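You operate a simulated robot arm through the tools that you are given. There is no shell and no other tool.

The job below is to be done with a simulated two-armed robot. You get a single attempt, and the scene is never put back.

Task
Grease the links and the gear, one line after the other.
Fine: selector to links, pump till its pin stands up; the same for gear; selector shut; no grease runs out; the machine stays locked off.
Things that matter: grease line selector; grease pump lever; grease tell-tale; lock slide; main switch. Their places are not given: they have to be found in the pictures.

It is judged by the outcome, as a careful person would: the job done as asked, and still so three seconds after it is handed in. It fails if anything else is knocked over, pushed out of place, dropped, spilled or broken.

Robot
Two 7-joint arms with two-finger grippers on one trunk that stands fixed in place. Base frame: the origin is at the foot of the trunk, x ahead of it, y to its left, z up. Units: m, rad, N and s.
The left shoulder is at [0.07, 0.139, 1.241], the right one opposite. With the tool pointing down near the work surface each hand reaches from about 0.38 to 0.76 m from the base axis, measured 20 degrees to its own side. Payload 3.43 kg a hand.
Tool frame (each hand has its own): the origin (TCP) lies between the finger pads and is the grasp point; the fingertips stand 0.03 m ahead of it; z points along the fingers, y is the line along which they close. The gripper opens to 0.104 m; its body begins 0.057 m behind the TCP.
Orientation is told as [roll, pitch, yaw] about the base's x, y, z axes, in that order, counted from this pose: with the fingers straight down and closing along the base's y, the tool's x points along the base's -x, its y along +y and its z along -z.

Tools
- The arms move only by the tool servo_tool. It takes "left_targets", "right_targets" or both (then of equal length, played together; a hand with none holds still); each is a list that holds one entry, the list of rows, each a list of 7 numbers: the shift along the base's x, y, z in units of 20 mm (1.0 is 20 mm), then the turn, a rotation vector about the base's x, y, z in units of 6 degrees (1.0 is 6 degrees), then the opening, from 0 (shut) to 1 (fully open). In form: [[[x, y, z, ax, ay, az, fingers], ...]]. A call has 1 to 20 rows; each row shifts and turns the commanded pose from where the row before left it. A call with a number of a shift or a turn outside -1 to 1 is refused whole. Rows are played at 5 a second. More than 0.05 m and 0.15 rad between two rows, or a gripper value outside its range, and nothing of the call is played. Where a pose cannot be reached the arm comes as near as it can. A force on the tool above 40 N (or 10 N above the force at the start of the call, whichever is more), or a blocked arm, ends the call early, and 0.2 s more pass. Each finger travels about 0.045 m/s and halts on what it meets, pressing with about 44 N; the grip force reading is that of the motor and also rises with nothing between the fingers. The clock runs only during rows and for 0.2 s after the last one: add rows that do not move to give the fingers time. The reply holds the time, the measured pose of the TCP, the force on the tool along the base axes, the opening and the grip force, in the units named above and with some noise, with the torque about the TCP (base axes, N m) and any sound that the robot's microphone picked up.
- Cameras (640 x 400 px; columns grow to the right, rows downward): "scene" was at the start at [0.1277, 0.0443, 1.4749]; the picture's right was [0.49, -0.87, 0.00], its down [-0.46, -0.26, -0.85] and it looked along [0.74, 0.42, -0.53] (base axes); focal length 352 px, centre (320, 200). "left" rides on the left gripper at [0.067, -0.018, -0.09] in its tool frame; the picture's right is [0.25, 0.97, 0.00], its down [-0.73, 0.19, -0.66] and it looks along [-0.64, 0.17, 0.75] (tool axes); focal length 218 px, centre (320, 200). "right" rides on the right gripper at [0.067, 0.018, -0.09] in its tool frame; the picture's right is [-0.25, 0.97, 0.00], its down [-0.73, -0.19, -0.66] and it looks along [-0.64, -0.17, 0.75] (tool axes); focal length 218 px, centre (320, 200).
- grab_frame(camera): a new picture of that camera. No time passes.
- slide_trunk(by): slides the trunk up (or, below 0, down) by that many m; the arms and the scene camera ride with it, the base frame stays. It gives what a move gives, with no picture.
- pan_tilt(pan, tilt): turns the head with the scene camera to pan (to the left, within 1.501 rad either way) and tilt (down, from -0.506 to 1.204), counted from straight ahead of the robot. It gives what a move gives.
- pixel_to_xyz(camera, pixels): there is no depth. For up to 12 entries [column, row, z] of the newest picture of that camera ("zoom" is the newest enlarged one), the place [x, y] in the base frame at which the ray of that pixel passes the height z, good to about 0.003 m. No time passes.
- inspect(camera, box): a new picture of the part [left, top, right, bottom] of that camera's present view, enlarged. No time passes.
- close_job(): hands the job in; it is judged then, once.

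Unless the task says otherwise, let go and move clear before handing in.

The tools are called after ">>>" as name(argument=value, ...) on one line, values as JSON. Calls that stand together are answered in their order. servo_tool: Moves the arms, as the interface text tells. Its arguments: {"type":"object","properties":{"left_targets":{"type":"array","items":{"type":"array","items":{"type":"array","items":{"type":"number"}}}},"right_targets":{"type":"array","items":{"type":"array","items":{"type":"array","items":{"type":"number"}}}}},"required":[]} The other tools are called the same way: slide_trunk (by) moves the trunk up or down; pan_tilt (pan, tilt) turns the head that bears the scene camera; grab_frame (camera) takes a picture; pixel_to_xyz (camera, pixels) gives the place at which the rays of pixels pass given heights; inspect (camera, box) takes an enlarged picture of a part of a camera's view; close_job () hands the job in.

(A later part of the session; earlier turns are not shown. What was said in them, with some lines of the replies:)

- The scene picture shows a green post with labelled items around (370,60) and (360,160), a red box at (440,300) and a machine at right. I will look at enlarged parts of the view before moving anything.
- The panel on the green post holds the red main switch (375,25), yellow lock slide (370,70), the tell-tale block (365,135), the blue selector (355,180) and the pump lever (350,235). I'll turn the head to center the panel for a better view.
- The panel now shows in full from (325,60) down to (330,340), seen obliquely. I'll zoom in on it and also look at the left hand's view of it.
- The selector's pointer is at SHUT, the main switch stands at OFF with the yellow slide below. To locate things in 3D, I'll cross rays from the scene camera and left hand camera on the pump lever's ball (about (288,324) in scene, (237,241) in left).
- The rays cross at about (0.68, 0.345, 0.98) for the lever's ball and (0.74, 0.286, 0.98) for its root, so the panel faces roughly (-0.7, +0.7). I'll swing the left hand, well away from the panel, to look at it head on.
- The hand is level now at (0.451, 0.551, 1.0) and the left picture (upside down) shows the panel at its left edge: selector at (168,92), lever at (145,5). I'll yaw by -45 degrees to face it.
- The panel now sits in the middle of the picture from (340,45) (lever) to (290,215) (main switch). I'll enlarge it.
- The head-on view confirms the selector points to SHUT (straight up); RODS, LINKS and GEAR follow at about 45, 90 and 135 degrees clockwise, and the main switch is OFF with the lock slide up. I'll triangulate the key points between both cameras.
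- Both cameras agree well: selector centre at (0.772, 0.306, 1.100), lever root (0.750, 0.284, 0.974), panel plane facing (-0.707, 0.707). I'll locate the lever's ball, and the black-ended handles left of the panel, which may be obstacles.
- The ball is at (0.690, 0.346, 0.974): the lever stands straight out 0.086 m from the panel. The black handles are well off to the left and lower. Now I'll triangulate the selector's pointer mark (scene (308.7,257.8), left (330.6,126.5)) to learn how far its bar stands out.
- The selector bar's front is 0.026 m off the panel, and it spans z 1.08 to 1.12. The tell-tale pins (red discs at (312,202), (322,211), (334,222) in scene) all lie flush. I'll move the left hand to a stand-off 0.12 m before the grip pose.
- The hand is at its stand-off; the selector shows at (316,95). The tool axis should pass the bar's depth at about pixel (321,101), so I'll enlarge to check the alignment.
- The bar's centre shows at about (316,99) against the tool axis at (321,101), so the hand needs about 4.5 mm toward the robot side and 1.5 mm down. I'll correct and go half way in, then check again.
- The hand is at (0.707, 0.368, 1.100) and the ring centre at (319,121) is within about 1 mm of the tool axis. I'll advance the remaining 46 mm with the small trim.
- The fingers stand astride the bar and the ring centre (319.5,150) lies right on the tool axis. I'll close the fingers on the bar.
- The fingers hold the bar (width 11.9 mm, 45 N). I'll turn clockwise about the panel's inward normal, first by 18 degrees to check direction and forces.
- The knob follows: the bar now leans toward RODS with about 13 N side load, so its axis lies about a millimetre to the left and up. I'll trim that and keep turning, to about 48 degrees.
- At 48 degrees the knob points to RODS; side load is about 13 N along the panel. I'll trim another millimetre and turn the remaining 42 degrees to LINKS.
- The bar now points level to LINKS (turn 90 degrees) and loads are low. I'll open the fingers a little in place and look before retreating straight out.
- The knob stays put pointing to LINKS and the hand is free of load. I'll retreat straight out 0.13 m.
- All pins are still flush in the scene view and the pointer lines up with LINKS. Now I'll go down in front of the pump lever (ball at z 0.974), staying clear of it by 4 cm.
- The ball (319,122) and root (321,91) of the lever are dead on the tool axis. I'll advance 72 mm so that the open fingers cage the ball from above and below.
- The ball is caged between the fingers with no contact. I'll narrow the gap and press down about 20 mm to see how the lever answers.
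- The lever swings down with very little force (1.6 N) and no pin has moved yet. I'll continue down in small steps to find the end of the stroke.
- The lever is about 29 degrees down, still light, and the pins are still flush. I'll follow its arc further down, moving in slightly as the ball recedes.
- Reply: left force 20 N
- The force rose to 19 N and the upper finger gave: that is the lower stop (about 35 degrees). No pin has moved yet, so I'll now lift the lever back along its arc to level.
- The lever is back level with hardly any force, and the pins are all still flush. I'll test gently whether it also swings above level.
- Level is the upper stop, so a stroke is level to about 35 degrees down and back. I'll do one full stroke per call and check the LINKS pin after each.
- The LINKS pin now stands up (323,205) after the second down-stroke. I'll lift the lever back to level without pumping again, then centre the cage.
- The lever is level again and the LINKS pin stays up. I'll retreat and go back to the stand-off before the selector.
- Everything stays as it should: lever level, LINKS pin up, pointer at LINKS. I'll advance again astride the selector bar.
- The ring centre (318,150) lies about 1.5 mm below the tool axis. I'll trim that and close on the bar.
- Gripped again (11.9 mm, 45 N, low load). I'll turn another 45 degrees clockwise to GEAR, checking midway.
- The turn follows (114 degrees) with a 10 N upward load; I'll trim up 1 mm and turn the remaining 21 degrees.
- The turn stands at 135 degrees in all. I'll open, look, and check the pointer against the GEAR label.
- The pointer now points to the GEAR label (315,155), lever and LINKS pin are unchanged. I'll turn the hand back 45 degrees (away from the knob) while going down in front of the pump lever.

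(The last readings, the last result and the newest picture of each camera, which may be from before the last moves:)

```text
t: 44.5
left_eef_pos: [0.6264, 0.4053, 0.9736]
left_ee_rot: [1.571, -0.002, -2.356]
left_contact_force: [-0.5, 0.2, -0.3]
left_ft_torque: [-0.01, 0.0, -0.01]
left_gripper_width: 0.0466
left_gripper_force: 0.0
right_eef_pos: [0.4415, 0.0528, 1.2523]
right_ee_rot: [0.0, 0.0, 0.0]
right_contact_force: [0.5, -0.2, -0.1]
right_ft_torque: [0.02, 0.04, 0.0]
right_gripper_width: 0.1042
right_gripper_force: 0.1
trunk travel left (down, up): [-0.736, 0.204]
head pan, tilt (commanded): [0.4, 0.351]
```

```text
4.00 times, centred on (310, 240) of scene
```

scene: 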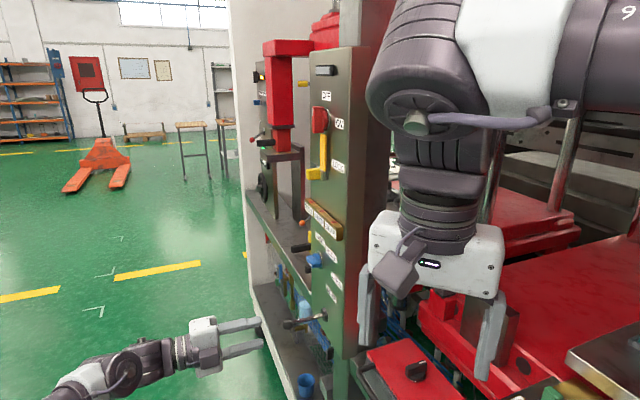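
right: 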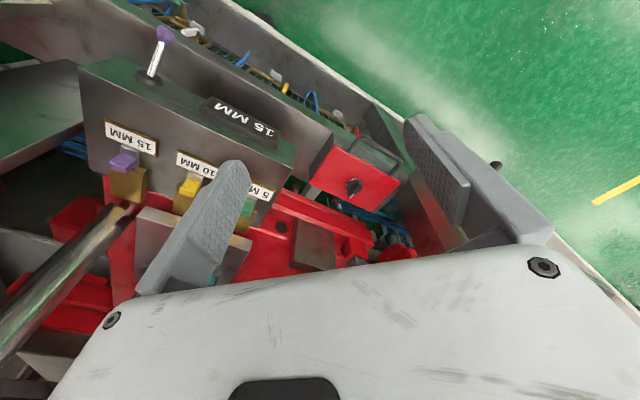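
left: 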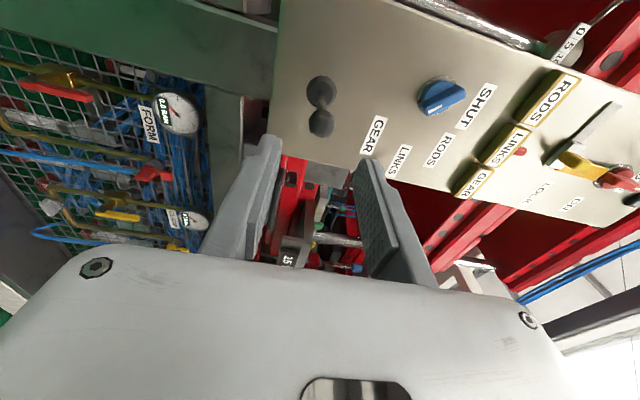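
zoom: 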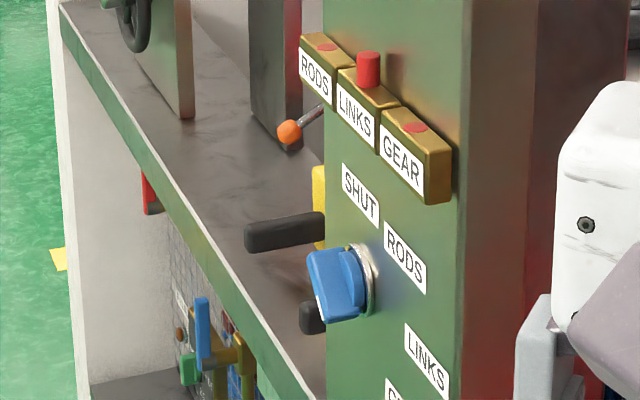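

From here the bar (zoom (545,105) to (435,170)) points straight at the GEAR label (303,228), and the lever is on the tool axis at (321,122). I'll advance to cage the ball.

>>> servo_tool(left_targets=[[[0.632, -0.632, 0.02, 0, 0, 0, 0.45], [0.632, -0.632, 0, 0, 0, 0, 0.45], [0.632, -0.632, 0, 0, 0, 0, 0.45], [0.632, -0.632, 0, 0, 0, 0, 0.45], [0, 0, 0, 0, 0, 0, 0.31], [0, 0, 0, 0, 0, 0, 0.31]]])

>>> inspect(camera="left", box=[200, 50, 440, 200])

>>> inspect(camera="scene", box=[220, 260, 380, 360])

```text
t: 45.9
left_eef_pos: [0.6782, 0.3548, 0.9745]
left_ee_rot: [1.571, -0.002, -2.356]
left_contact_force: [-0.2, 0.5, -0.1]
left_ft_torque: [-0.02, 0.02, 0.01]
left_gripper_width: 0.0323
left_gripper_force: 0.0
right_eef_pos: [0.441, 0.0528, 1.253]
right_ee_rot: [0.001, 0.001, -0.002]
right_contact_force: [-0.6, 0.2, -0.7]
right_ft_torque: [0.03, -0.01, 0.02]
right_gripper_width: 0.1037
right_gripper_force: 0.1
trunk travel left (down, up): [-0.736, 0.204]
head pan, tilt (commanded): [0.4, 0.351]
```

```text
2.67 times, centred on (320, 125) of left
```

zoom: 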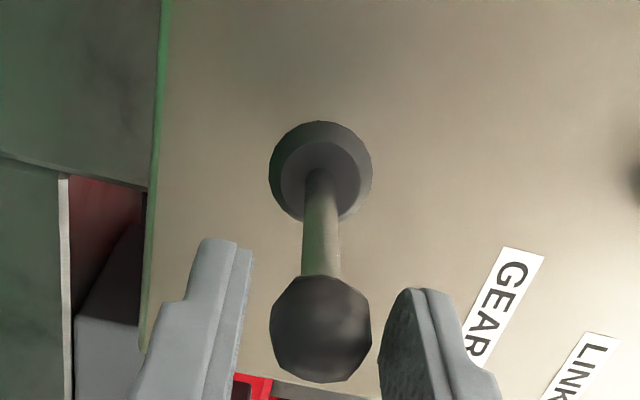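

```text
4.00 times, centred on (300, 310) of scene
```

zoom: 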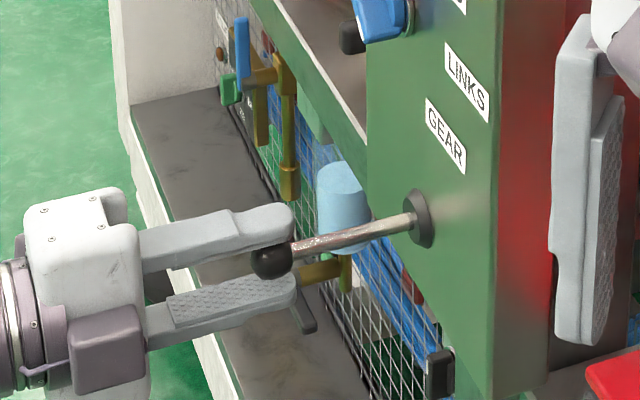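

The ball is caged. First down-stroke for GEAR, then I'll look at the pin.

>>> servo_tool(left_targets=[[[0, 0, -0.45, 0, 0, 0, 0.31], [0, 0, -0.45, 0, 0, 0, 0.31], [0, 0, -0.45, 0, 0, 0, 0.31], [0, 0, -0.45, 0, 0, 0, 0.31], [0.14, -0.14, -0.425, 0, 0, 0, 0.31], [0.14, -0.14, -0.425, 0, 0, 0, 0.31], [0, 0, 0, 0, 0, 0, 0.31]]])

>>> inspect(camera="scene", box=[290, 180, 386, 240])

>>> inspect(camera="scene", box=[220, 260, 380, 360])

```text
t: 47.5
left_eef_pos: [0.6829, 0.3491, 0.9227]
left_ee_rot: [1.571, -0.001, -2.355]
left_contact_force: [1.4, -0.9, 2.3]
left_ft_torque: [-0.07, -0.08, 0.09]
left_gripper_width: 0.0342
left_gripper_force: 1.4
right_eef_pos: [0.4409, 0.053, 1.2528]
right_ee_rot: [0.0, -0.002, 0.0]
right_contact_force: [0.3, 0.3, -0.5]
right_ft_torque: [0.04, 0.01, 0.01]
right_gripper_width: 0.104
right_gripper_force: 0.0
trunk travel left (down, up): [-0.736, 0.204]
head pan, tilt (commanded): [0.4, 0.351]
```

```text
6.67 times, centred on (338, 210) of scene
```

zoom: 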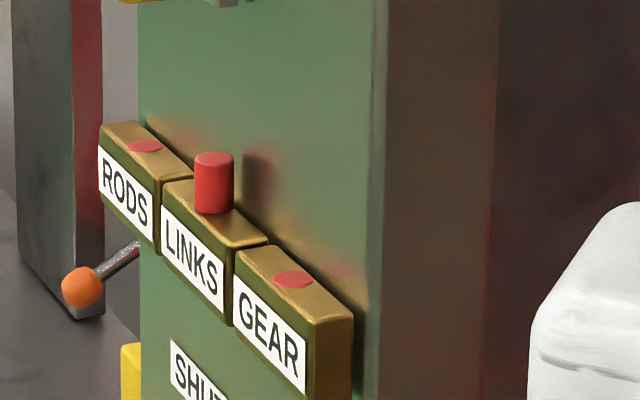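

```text
4.00 times, centred on (300, 310) of scene
```

zoom: 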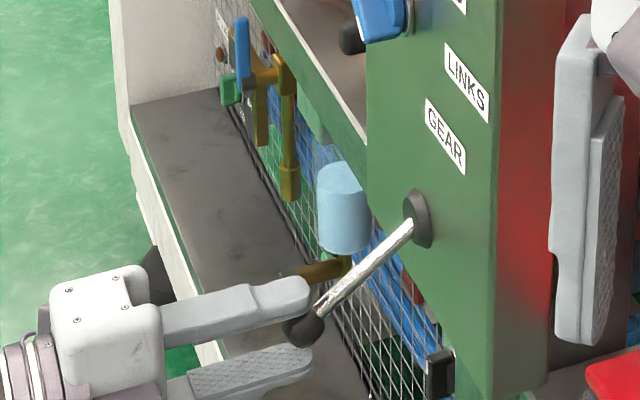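

The GEAR pin is still flush after one stroke. I'll bring the lever back to level.

>>> servo_tool(left_targets=[[[-0.14, 0.14, 0.425, 0, 0, 0, 0.31], [-0.14, 0.14, 0.425, 0, 0, 0, 0.31], [0, 0, 0.45, 0, 0, 0, 0.31], [0, 0, 0.45, 0, 0, 0, 0.31], [0, 0, 0.45, 0, 0, 0, 0.31], [0, 0, 0.45, 0, 0, 0, 0.31], [0, 0, 0.2, 0, 0, 0, 0.31], [0, 0, 0, 0, 0, 0, 0.31]]])

>>> inspect(camera="scene", box=[290, 180, 386, 240])

>>> inspect(camera="scene", box=[220, 260, 380, 360])

```text
t: 49.3
left_eef_pos: [0.6782, 0.354, 0.9779]
left_ee_rot: [1.57, -0.004, -2.356]
left_contact_force: [-0.3, 0.0, -0.1]
left_ft_torque: [0.0, -0.02, -0.01]
left_gripper_width: 0.0322
left_gripper_force: 0.1
right_eef_pos: [0.4406, 0.0535, 1.2531]
right_ee_rot: [0.001, 0.0, 0.001]
right_contact_force: [-0.6, -0.7, 0.1]
right_ft_torque: [0.03, -0.01, -0.03]
right_gripper_width: 0.104
right_gripper_force: 0.1
trunk travel left (down, up): [-0.736, 0.204]
head pan, tilt (commanded): [0.4, 0.351]
```

```text
6.67 times, centred on (338, 210) of scene
```

zoom: 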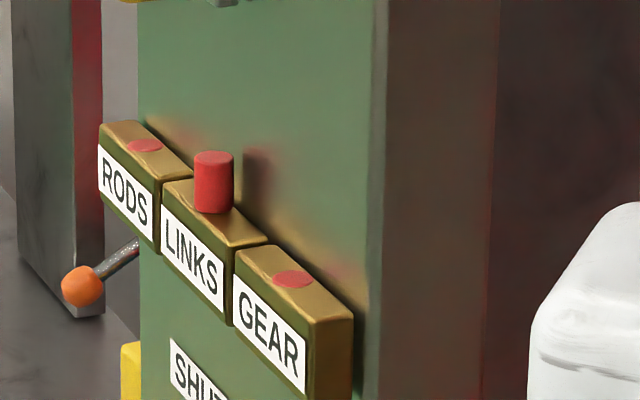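

```text
4.00 times, centred on (300, 310) of scene
```

zoom: 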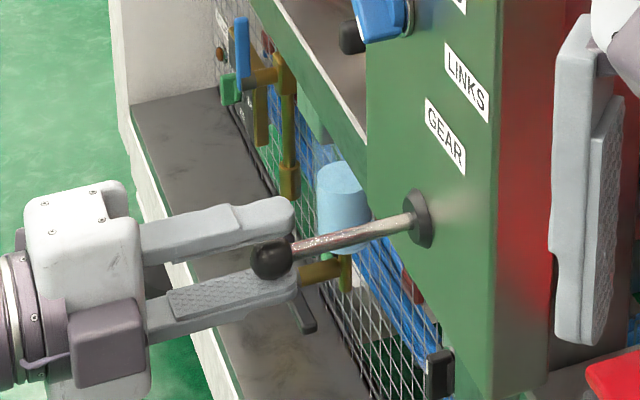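

The lever is level again with no load and the GEAR pin is still down. Second down-stroke now.

>>> servo_tool(left_targets=[[[0, 0, -0.2, 0, 0, 0, 0.31], [0, 0, -0.45, 0, 0, 0, 0.31], [0, 0, -0.45, 0, 0, 0, 0.31], [0, 0, -0.45, 0, 0, 0, 0.31], [0, 0, -0.45, 0, 0, 0, 0.31], [0.14, -0.14, -0.425, 0, 0, 0, 0.31], [0.14, -0.14, -0.425, 0, 0, 0, 0.31], [0, 0, 0, 0, 0, 0, 0.31]]])

>>> inspect(camera="scene", box=[290, 180, 386, 240])

>>> inspect(camera="scene", box=[220, 260, 380, 360])

```text
t: 51.1
left_eef_pos: [0.6837, 0.349, 0.9228]
left_ee_rot: [1.573, -0.002, -2.357]
left_contact_force: [-0.3, 1.1, 4.6]
left_ft_torque: [-0.06, -0.06, 0.08]
left_gripper_width: 0.0346
left_gripper_force: 2.3
right_eef_pos: [0.4412, 0.0524, 1.2533]
right_ee_rot: [-0.001, -0.002, 0.001]
right_contact_force: [0.0, -0.3, -0.4]
right_ft_torque: [0.01, 0.01, 0.01]
right_gripper_width: 0.1041
right_gripper_force: 0.1
trunk travel left (down, up): [-0.736, 0.204]
head pan, tilt (commanded): [0.4, 0.351]
```

```text
6.67 times, centred on (338, 210) of scene
```

zoom: 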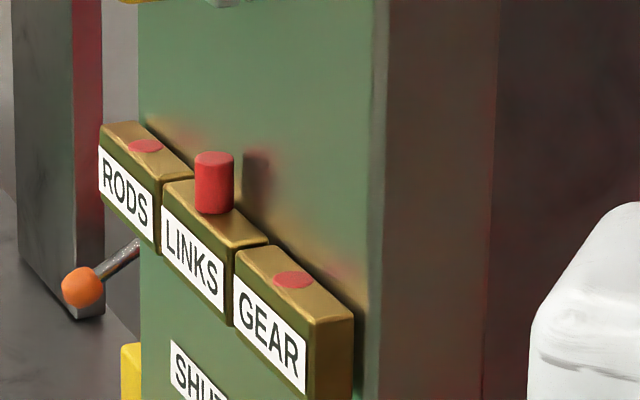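

```text
4.00 times, centred on (300, 310) of scene
```

zoom: 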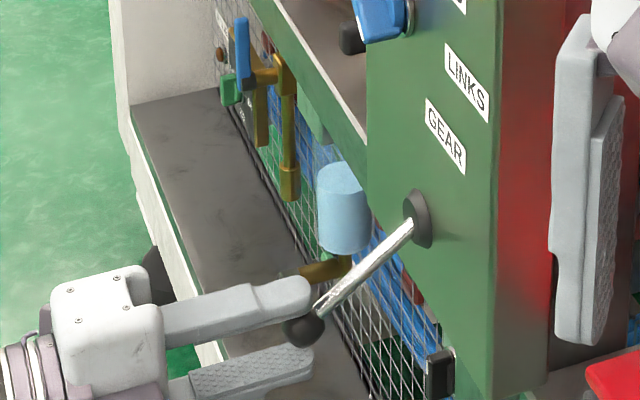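

GEAR's pin is still flush after two strokes and there is no sign of leaking grease. I'll bring the lever up and look closely at the selector and panel before the next stroke.

>>> servo_tool(left_targets=[[[-0.14, 0.14, 0.425, 0, 0, 0, 0.31], [-0.14, 0.14, 0.425, 0, 0, 0, 0.31], [0, 0, 0.45, 0, 0, 0, 0.31], [0, 0, 0.45, 0, 0, 0, 0.31], [0, 0, 0.45, 0, 0, 0, 0.31], [0, 0, 0.45, 0, 0, 0, 0.31], [0, 0, 0.2, 0, 0, 0, 0.31], [0, 0, 0, 0, 0, 0, 0.31]]])

>>> inspect(camera="scene", box=[230, 190, 390, 290])

>>> inspect(camera="scene", box=[220, 260, 380, 360])

>>> grab_frame(camera="left")

>>> grab_frame(camera="right")

```text
t: 52.9
left_eef_pos: [0.6786, 0.3546, 0.9782]
left_ee_rot: [1.571, -0.003, -2.357]
left_contact_force: [0.3, 0.7, -0.5]
left_ft_torque: [0.02, 0.0, 0.0]
left_gripper_width: 0.0323
left_gripper_force: 0.1
right_eef_pos: [0.441, 0.0531, 1.2528]
right_ee_rot: [-0.001, 0.0, 0.0]
right_contact_force: [-0.5, 0.2, -0.3]
right_ft_torque: [0.01, -0.01, -0.03]
right_gripper_width: 0.104
right_gripper_force: 0.1
trunk travel left (down, up): [-0.736, 0.204]
head pan, tilt (commanded): [0.4, 0.351]
```

```text
4.00 times, centred on (310, 240) of scene
```

zoom: 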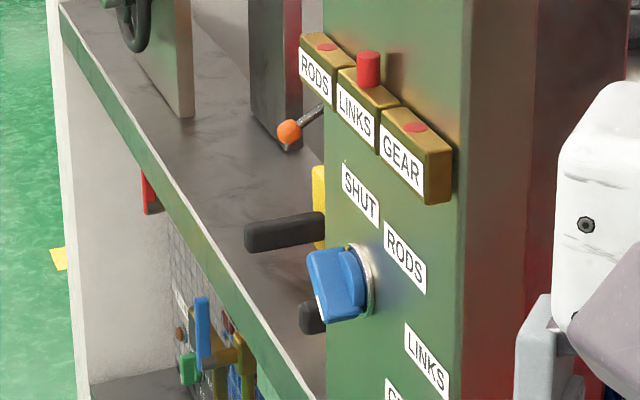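

```text
4.00 times, centred on (300, 310) of scene
```

zoom: 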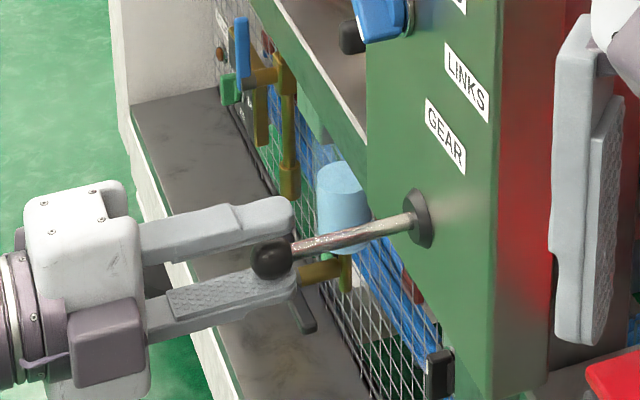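

```text
taken
```

left: 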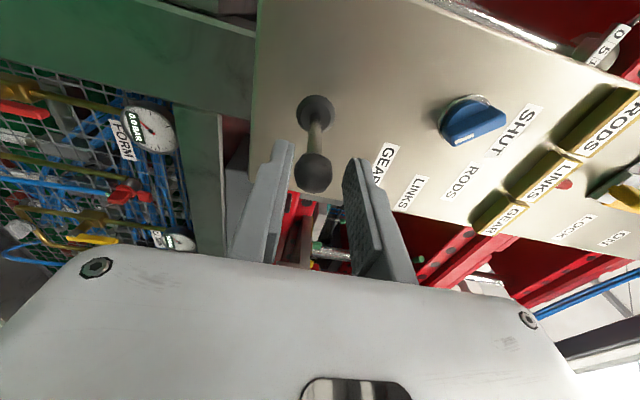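

```text
taken
```

right: 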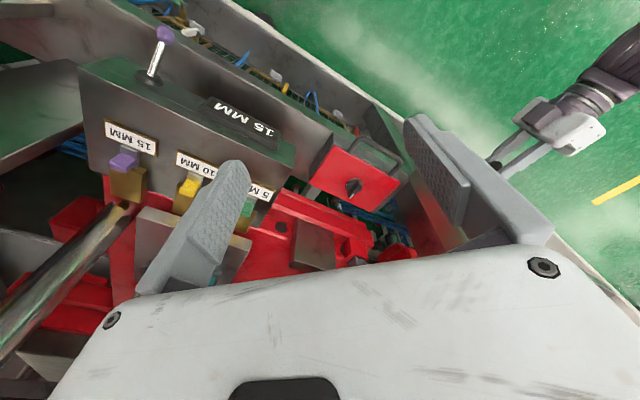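

The selector still points to GEAR, no leak shows anywhere. Third down-stroke.

>>> servo_tool(left_targets=[[[0, 0, -0.2, 0, 0, 0, 0.31], [0, 0, -0.45, 0, 0, 0, 0.31], [0, 0, -0.45, 0, 0, 0, 0.31], [0, 0, -0.45, 0, 0, 0, 0.31], [0, 0, -0.45, 0, 0, 0, 0.31], [0.14, -0.14, -0.425, 0, 0, 0, 0.31], [0.14, -0.14, -0.425, 0, 0, 0, 0.31], [0, 0, 0, 0, 0, 0, 0.31]]])

>>> inspect(camera="scene", box=[290, 180, 386, 240])

>>> inspect(camera="scene", box=[220, 260, 380, 360])

```text
t: 54.7
left_eef_pos: [0.6821, 0.3506, 0.9219]
left_ee_rot: [1.574, -0.002, -2.354]
left_contact_force: [-2.0, 3.6, 3.2]
left_ft_torque: [-0.12, -0.08, 0.01]
left_gripper_width: 0.0335
left_gripper_force: 0.5
right_eef_pos: [0.4407, 0.0542, 1.2527]
right_ee_rot: [-0.002, -0.001, -0.002]
right_contact_force: [0.1, -0.1, 0.7]
right_ft_torque: [-0.03, 0.01, 0.0]
right_gripper_width: 0.1041
right_gripper_force: 0.1
trunk travel left (down, up): [-0.736, 0.204]
head pan, tilt (commanded): [0.4, 0.351]
```

```text
6.67 times, centred on (338, 210) of scene
```

zoom: 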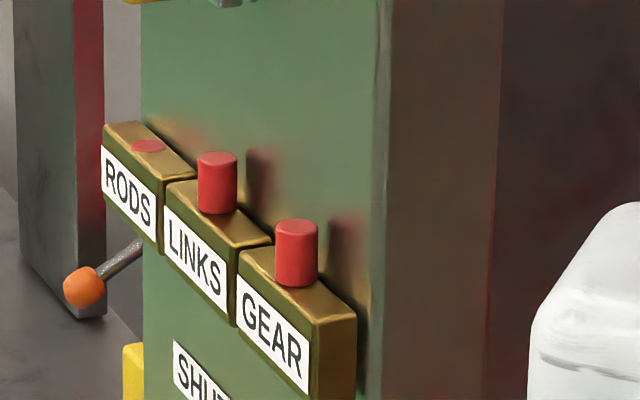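

```text
4.00 times, centred on (300, 310) of scene
```

zoom: 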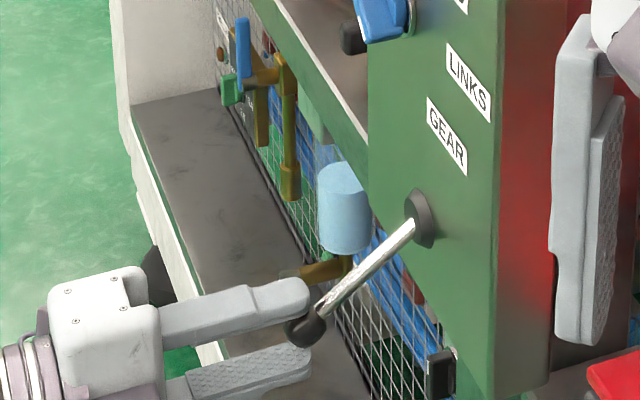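

The GEAR pin stands up now beside the LINKS pin. I'll lift the lever to level, open the cage and retreat.

>>> servo_tool(left_targets=[[[-0.14, 0.14, 0.425, 0, 0, 0, 0.31], [-0.14, 0.14, 0.425, 0, 0, 0, 0.31], [0, 0, 0.45, 0, 0, 0, 0.31], [0, 0, 0.45, 0, 0, 0, 0.31], [0, 0, 0.45, 0, 0, 0, 0.31], [0, 0, 0.45, 0, 0, 0, 0.31], [0, 0, 0.2, 0, 0, 0, 0.31], [0, 0, -0.2, 0, 0, 0, 0.45], [0, 0, 0, 0, 0, 0, 0.45], [-0.632, 0.632, 0, 0, 0, 0, 0.45], [-0.632, 0.632, 0, 0, 0, 0, 0.45], [-0.632, 0.632, 0, 0, 0, 0, 0.45], [-0.632, 0.632, 0, 0, 0, 0, 0.45], [0, 0, 0, 0, 0, 0, 0.45]]])

>>> inspect(camera="scene", box=[290, 180, 386, 240])

>>> inspect(camera="scene", box=[220, 260, 380, 360])

>>> grab_frame(camera="left")

```text
t: 57.7
left_eef_pos: [0.6284, 0.4057, 0.975]
left_ee_rot: [1.572, -0.002, -2.357]
left_contact_force: [0.8, -0.6, 0.6]
left_ft_torque: [0.0, -0.01, 0.03]
left_gripper_width: 0.0467
left_gripper_force: 0.1
right_eef_pos: [0.4417, 0.0531, 1.2523]
right_ee_rot: [0.0, -0.001, -0.001]
right_contact_force: [0.3, 0.1, -0.3]
right_ft_torque: [0.0, 0.02, 0.01]
right_gripper_width: 0.1042
right_gripper_force: 0.0
trunk travel left (down, up): [-0.736, 0.204]
head pan, tilt (commanded): [0.4, 0.351]
```

```text
6.67 times, centred on (338, 210) of scene
```

zoom: 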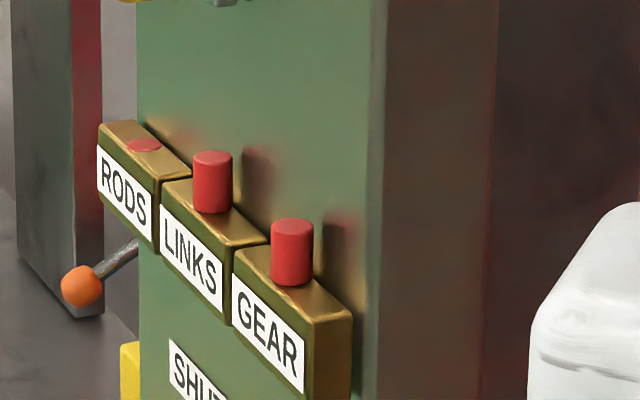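

```text
4.00 times, centred on (300, 310) of scene
```

zoom: 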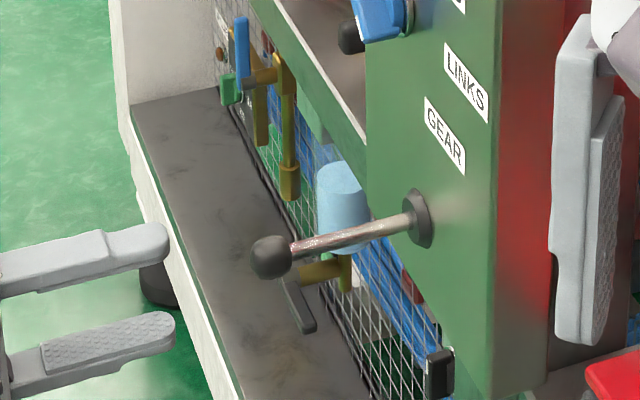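

```text
taken
```

left: 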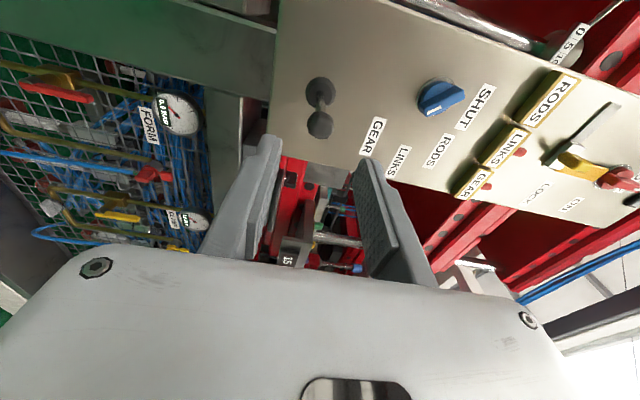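

Both pins are up, the lever is level. I'll go back up before the selector, turning the hand 45 degrees to match the bar at GEAR.

>>> servo_tool(left_targets=[[[0.155, 0.155, 0.89, 0.758, -0.758, 0, 0.45], [0.155, 0.155, 0.89, 0.758, -0.758, 0, 0.45], [0.155, 0.155, 0.89, 0.758, -0.758, 0, 0.45], [0.155, 0.155, 0.89, 0.758, -0.758, 0, 0.45], [0.155, 0.155, 0.89, 0.758, -0.758, 0, 0.45], [0.155, 0.155, 0.89, 0.758, -0.758, 0, 0.45], [0.155, 0.155, 0.89, 0.758, -0.758, 0, 0.45], [0, 0, 0, 0, 0, 0, 0.45]]])

>>> grab_frame(camera="left")

>>> inspect(camera="left", box=[240, 50, 400, 150])

```text
t: 59.5
left_eef_pos: [0.6494, 0.4274, 1.0994]
left_ee_rot: [1.57, 0.786, -2.357]
left_contact_force: [0.0, 0.1, 0.0]
left_ft_torque: [-0.01, -0.01, 0.01]
left_gripper_width: 0.0468
left_gripper_force: 0.0
right_eef_pos: [0.4419, 0.0526, 1.2522]
right_ee_rot: [0.0, 0.0, 0.001]
right_contact_force: [-0.1, -0.6, 0.3]
right_ft_torque: [0.01, -0.02, 0.04]
right_gripper_width: 0.1036
right_gripper_force: 0.0
trunk travel left (down, up): [-0.736, 0.204]
head pan, tilt (commanded): [0.4, 0.351]
```

```text
taken
```

left: 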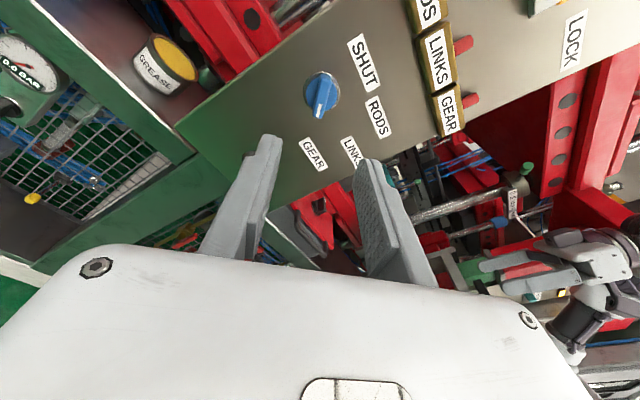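

```text
4.00 times, centred on (320, 100) of left
```

zoom: 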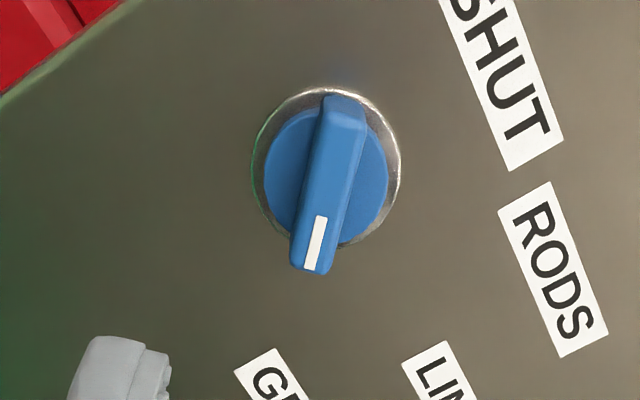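

The knob (ring centre (321.5,92)) is on the tool axis within 1 mm. I'll advance astride the bar and check.

>>> servo_tool(left_targets=[[[0.766, -0.766, 0, 0, 0, 0, 0.45], [0.766, -0.766, 0, 0, 0, 0, 0.45], [0.766, -0.766, 0, 0, 0, 0, 0.45], [0.766, -0.766, 0, 0, 0, 0, 0.45], [0.766, -0.766, 0, 0, 0, 0, 0.45], [0.766, -0.766, 0, 0, 0, 0, 0.45], [0, 0, 0, 0, 0, 0, 0.45]]])

>>> inspect(camera="left", box=[200, 70, 440, 220])

>>> inspect(camera="scene", box=[250, 215, 378, 295])

```text
t: 61.1
left_eef_pos: [0.7414, 0.3351, 1.0984]
left_ee_rot: [1.571, 0.784, -2.357]
left_contact_force: [0.2, 0.2, 1.4]
left_ft_torque: [-0.01, -0.02, 0.03]
left_gripper_width: 0.0468
left_gripper_force: 0.1
right_eef_pos: [0.4402, 0.0542, 1.2529]
right_ee_rot: [-0.001, -0.001, 0.001]
right_contact_force: [-0.7, 0.1, 0.0]
right_ft_torque: [-0.02, -0.01, 0.02]
right_gripper_width: 0.1039
right_gripper_force: 0.0
trunk travel left (down, up): [-0.736, 0.204]
head pan, tilt (commanded): [0.4, 0.351]
```

```text
2.67 times, centred on (320, 145) of left
```

zoom: 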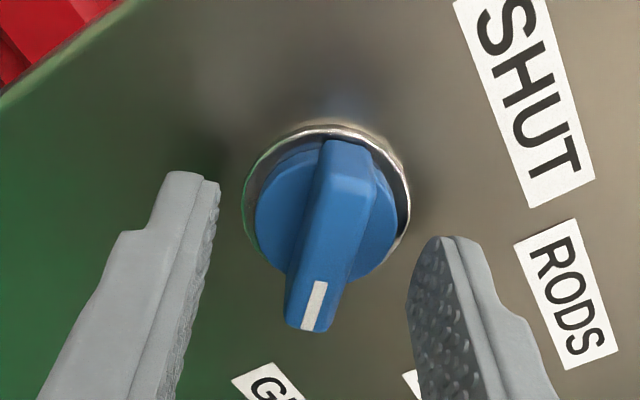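

```text
5.00 times, centred on (314, 255) of scene
```

zoom: 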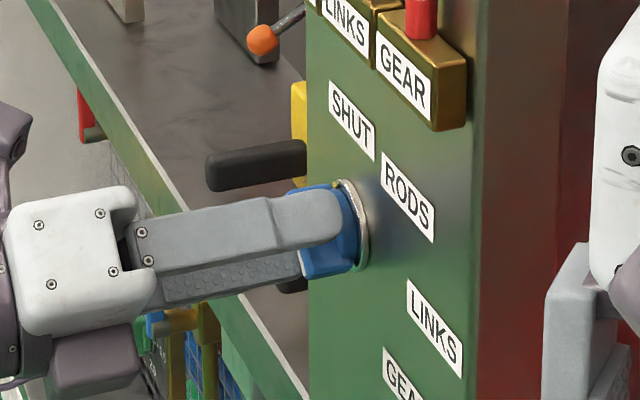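

The ring centre (322,148) is within 1.5 mm. I'll trim slightly and close on the bar.

>>> servo_tool(left_targets=[[[0.025, 0.025, 0.035, 0, 0, 0, 0.45], [0, 0, 0, 0, 0, 0, 0], [0, 0, 0, 0, 0, 0, 0], [0, 0, 0, 0, 0, 0, 0], [0, 0, 0, 0, 0, 0, 0], [0, 0, 0, 0, 0, 0, 0]]])

>>> inspect(camera="left", box=[200, 70, 440, 220])

```text
t: 62.5
left_eef_pos: [0.7412, 0.3348, 1.0993]
left_ee_rot: [1.572, 0.787, -2.354]
left_contact_force: [0.3, -1.9, 3.5]
left_ft_torque: [0.2, 0.18, -0.37]
left_gripper_width: 0.0118
left_gripper_force: 45.0
right_eef_pos: [0.4413, 0.0527, 1.2537]
right_ee_rot: [0.0, -0.002, 0.001]
right_contact_force: [-0.3, 0.1, 0.0]
right_ft_torque: [0.0, 0.0, 0.03]
right_gripper_width: 0.1041
right_gripper_force: 0.1
trunk travel left (down, up): [-0.736, 0.204]
head pan, tilt (commanded): [0.4, 0.351]
```

```text
2.67 times, centred on (320, 145) of left
```

zoom: 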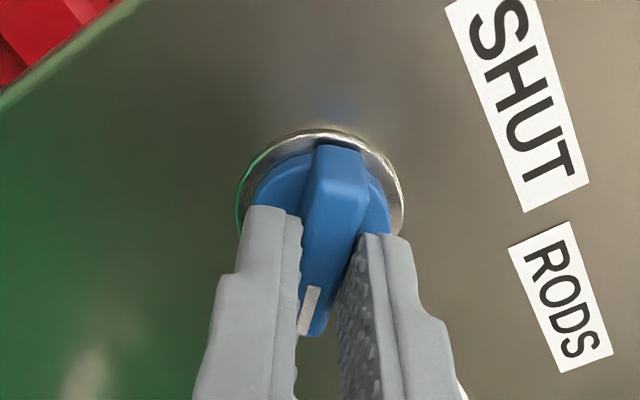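

Gripped with little load. I'll turn counter-clockwise, first 42 degrees, watching the forces.

>>> servo_tool(left_targets=[[[0, 0, 0, -0.7071, 0.7071, 0, 0], [0, 0, 0, -0.7071, 0.7071, 0, 0], [0, 0, 0, -0.7071, 0.7071, 0, 0], [0, 0, 0, -0.7071, 0.7071, 0, 0], [0, 0, 0, -0.7071, 0.7071, 0, 0], [0, 0, 0, -0.7071, 0.7071, 0, 0], [0, 0, 0, -0.7071, 0.7071, 0, 0], [0, 0, 0, 0, 0, 0, 0]]])

>>> inspect(camera="scene", box=[250, 215, 378, 295])

```text
t: 64.3
left_eef_pos: [0.7413, 0.334, 1.1004]
left_ee_rot: [1.571, 0.05, -2.355]
left_contact_force: [-3.8, -4.7, -0.4]
left_ft_torque: [0.02, 0.06, -0.9]
left_gripper_width: 0.0119
left_gripper_force: 44.4
right_eef_pos: [0.441, 0.0511, 1.2523]
right_ee_rot: [-0.001, -0.002, 0.0]
right_contact_force: [-0.5, 0.5, 0.2]
right_ft_torque: [0.0, -0.03, 0.01]
right_gripper_width: 0.104
right_gripper_force: 0.0
trunk travel left (down, up): [-0.736, 0.204]
head pan, tilt (commanded): [0.4, 0.351]
```

```text
5.00 times, centred on (314, 255) of scene
```

zoom: 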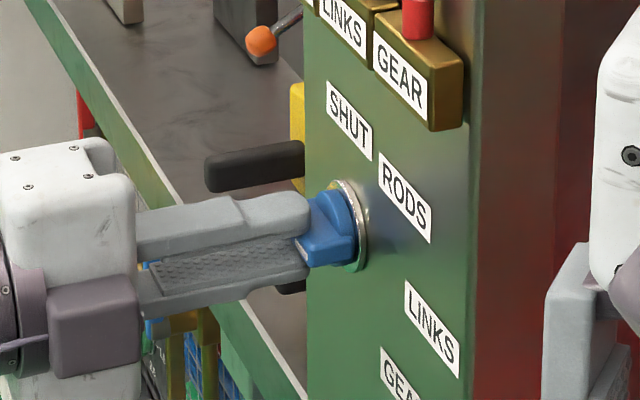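

The bar is back near level with only about 6 N side load. I'll turn another 48 degrees.

>>> servo_tool(left_targets=[[[-0.025, -0.025, 0, -0.7071, 0.7071, 0, 0], [0, 0, 0, -0.7071, 0.7071, 0, 0], [0, 0, 0, -0.7071, 0.7071, 0, 0], [0, 0, 0, -0.7071, 0.7071, 0, 0], [0, 0, 0, -0.7071, 0.7071, 0, 0], [0, 0, 0, -0.7071, 0.7071, 0, 0], [0, 0, 0, -0.7071, 0.7071, 0, 0], [0, 0, 0, -0.7071, 0.7071, 0, 0], [0, 0, 0, 0, 0, 0, 0]]])

>>> inspect(camera="scene", box=[250, 215, 378, 295])

```text
t: 66.3
left_eef_pos: [0.7409, 0.3335, 1.1]
left_ee_rot: [1.57, -0.787, -2.358]
left_contact_force: [-4.1, -5.6, -3.7]
left_ft_torque: [-0.35, -0.33, -0.66]
left_gripper_width: 0.012
left_gripper_force: 45.3
right_eef_pos: [0.4414, 0.051, 1.2521]
right_ee_rot: [-0.002, 0.001, -0.001]
right_contact_force: [-0.6, 0.1, 0.8]
right_ft_torque: [0.02, 0.0, 0.02]
right_gripper_width: 0.1039
right_gripper_force: 0.0
trunk travel left (down, up): [-0.736, 0.204]
head pan, tilt (commanded): [0.4, 0.351]
```

```text
5.00 times, centred on (314, 255) of scene
```

zoom: 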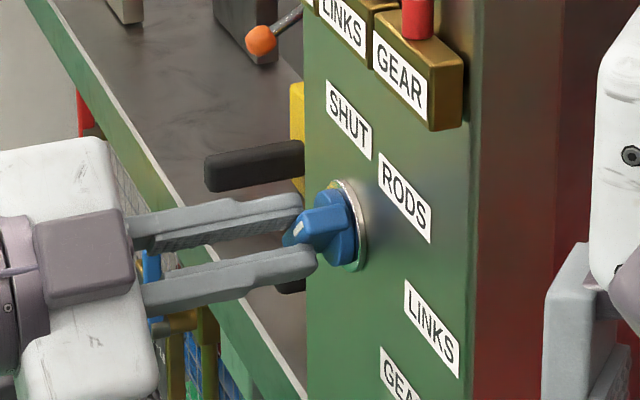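

At 45 degrees with light loads. I'll turn the last 45 degrees to SHUT.

>>> servo_tool(left_targets=[[[-0.025, -0.025, -0.02, -0.7071, 0.7071, 0, 0], [0, 0, 0, -0.7071, 0.7071, 0, 0], [0, 0, 0, -0.7071, 0.7071, 0, 0], [0, 0, 0, -0.7071, 0.7071, 0, 0], [0, 0, 0, -0.7071, 0.7071, 0, 0], [0, 0, 0, -0.7071, 0.7071, 0, 0], [0, 0, 0, -0.7071, 0.7071, 0, 0], [0, 0, 0, -0.3536, 0.3536, 0, 0], [0, 0, 0, 0, 0, 0, 0]]])

>>> inspect(camera="scene", box=[250, 215, 378, 295])

>>> inspect(camera="left", box=[200, 70, 440, 220])

```text
t: 68.3
left_eef_pos: [0.7406, 0.3337, 1.0999]
left_ee_rot: [-0.934, -1.568, 0.149]
left_contact_force: [-2.7, -5.2, -2.8]
left_ft_torque: [-0.13, -0.19, -0.07]
left_gripper_width: 0.0117
left_gripper_force: 44.9
right_eef_pos: [0.4415, 0.0527, 1.252]
right_ee_rot: [0.0, -0.001, -0.001]
right_contact_force: [0.3, 0.2, -0.3]
right_ft_torque: [0.02, -0.02, -0.01]
right_gripper_width: 0.1037
right_gripper_force: 0.1
trunk travel left (down, up): [-0.736, 0.204]
head pan, tilt (commanded): [0.4, 0.351]
```

```text
5.00 times, centred on (314, 255) of scene
```

zoom: 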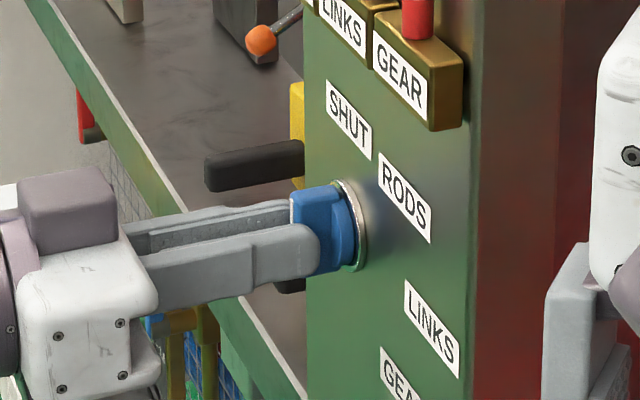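

```text
2.67 times, centred on (320, 145) of left
```

zoom: 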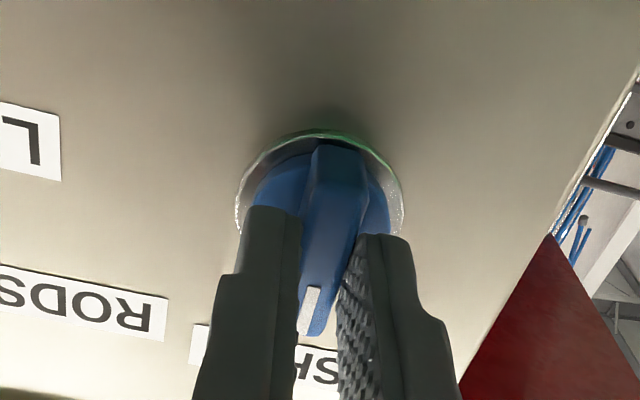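

The bar stands upright at SHUT again. I'll open the fingers and retreat straight out.

>>> servo_tool(left_targets=[[[0, 0, 0, 0, 0, 0, 0.5], [0, 0, 0, 0, 0, 0, 0.5], [0, 0, 0, 0, 0, 0, 0.5], [0, 0, 0, 0, 0, 0, 0.5], [-0.766, 0.766, 0, 0, 0, 0, 0.5], [-0.766, 0.766, 0, 0, 0, 0, 0.5], [-0.766, 0.766, 0, 0, 0, 0, 0.5], [-0.766, 0.766, 0, 0, 0, 0, 0.5], [-0.766, 0.766, 0, 0, 0, 0, 0.5], [-0.766, 0.766, 0, 0, 0, 0, 0.5], [-0.766, 0.766, 0, 0, 0, 0, 0.5], [-0.766, 0.766, 0, 0, 0, 0, 0.5], [-0.766, 0.766, 0, 0, 0, 0, 0.5], [-0.766, 0.766, 0, 0, 0, 0, 0.5], [0, 0, 0, 0, 0, 0, 0.5]]])

>>> grab_frame(camera="left")

>>> inspect(camera="left", box=[240, 60, 400, 160])

>>> inspect(camera="scene", box=[230, 190, 390, 290])

>>> inspect(camera="scene", box=[240, 60, 400, 160])

```text
t: 71.5
left_eef_pos: [0.5872, 0.4877, 1.1006]
left_ee_rot: [-1.351, -1.572, 0.567]
left_contact_force: [0.4, 1.0, 0.3]
left_ft_torque: [-0.03, 0.01, 0.01]
left_gripper_width: 0.052
left_gripper_force: 0.0
right_eef_pos: [0.4424, 0.0526, 1.2525]
right_ee_rot: [0.0, -0.001, 0.001]
right_contact_force: [0.0, 0.2, 0.1]
right_ft_torque: [0.03, -0.01, -0.04]
right_gripper_width: 0.1041
right_gripper_force: 0.1
trunk travel left (down, up): [-0.736, 0.204]
head pan, tilt (commanded): [0.4, 0.351]
```

```text
taken
```

left: 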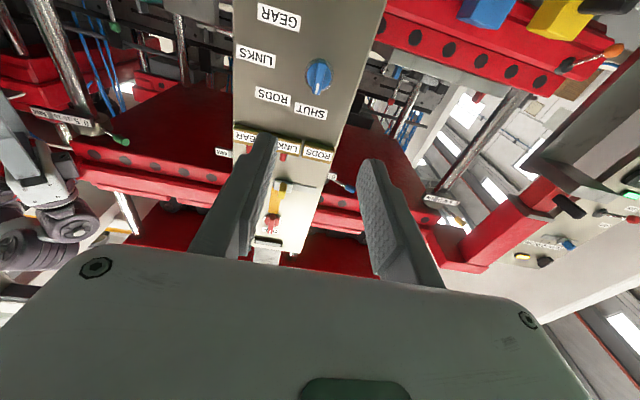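

```text
4.00 times, centred on (320, 110) of left
```

zoom: 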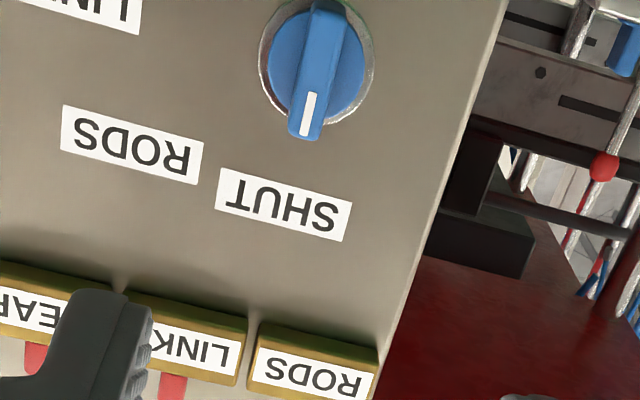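

```text
4.00 times, centred on (310, 240) of scene
```

zoom: 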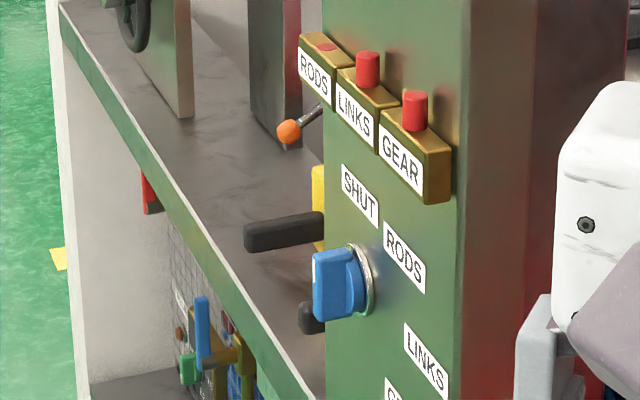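

```text
4.00 times, centred on (320, 110) of scene
```

zoom: 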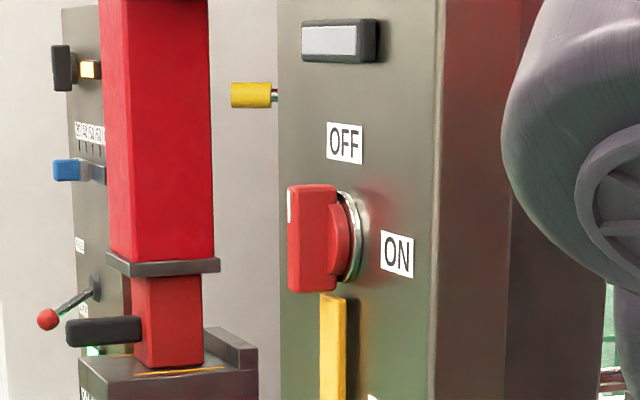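

The selector is at SHUT, LINKS and GEAR pins stand up, main switch is OFF and the lock is untouched. I'll compare the selector's angle closely with the first picture and check the rest.

>>> inspect(camera="scene", box=[290, 235, 354, 275])

>>> inspect(camera="left", box=[280, 50, 360, 100])

>>> inspect(camera="scene", box=[220, 260, 380, 360])

>>> grab_frame(camera="scene")

```text
10.00 times, centred on (322, 255) of scene
```

zoom: 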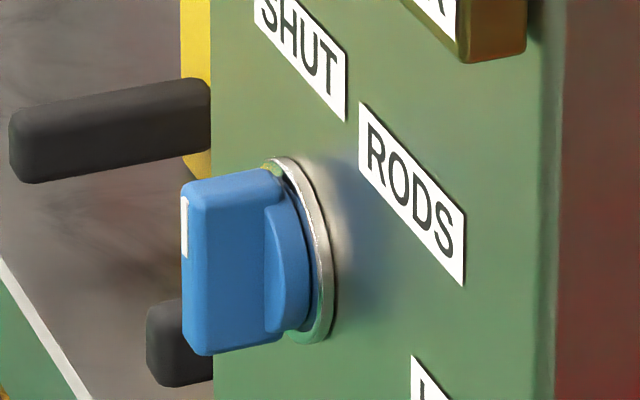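

```text
8.00 times, centred on (320, 75) of left
```

zoom: 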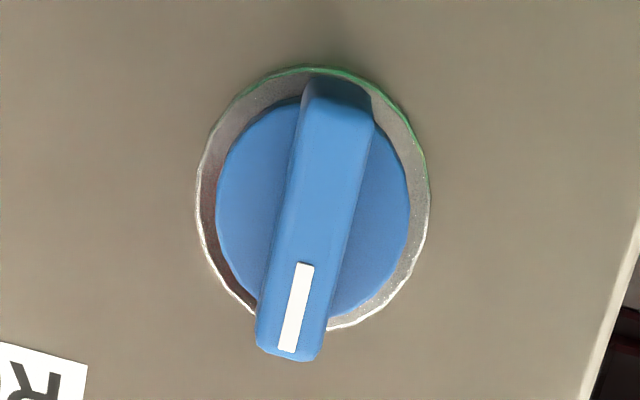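

```text
4.00 times, centred on (300, 310) of scene
```

zoom: 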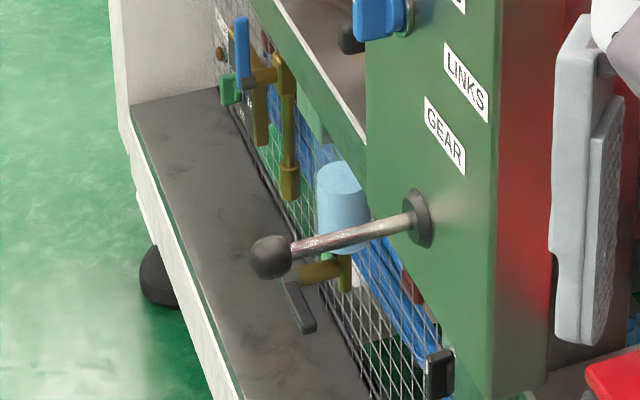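

```text
taken
```

scene: 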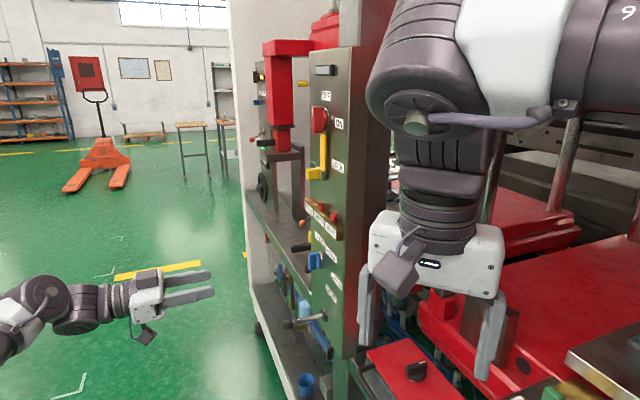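

The selector sits just as in the first picture (pointer at SHUT), the lever is level, the LINKS and GEAR pins stand, RODS is down, and no grease shows anywhere. The main switch is OFF with the lock slide in place, and the hand is clear, so I hand the job in.

>>> close_job()

```text
The job is handed in.
```

The links and the gear are both greased. In the last pictures, the LINKS and GEAR pins stand up and the selector is back at SHUT.

- **Links:** the pin came up on the second down-stroke of the pump lever.
- **Gear:** the pin came up on the third down-stroke.
- **Grease:** I stopped pumping each line as soon as its pin stood up, and I saw no grease run out anywhere. The RODS line was not pumped, and its pin is still down.
- **Lock-off:** the main switch still reads OFF. I never touched it or the lock slide.

The pump lever is back at level, the left hand is clear of the panel, and nothing around it was knocked or moved. The job is handed in, but no verdict has come back yet.
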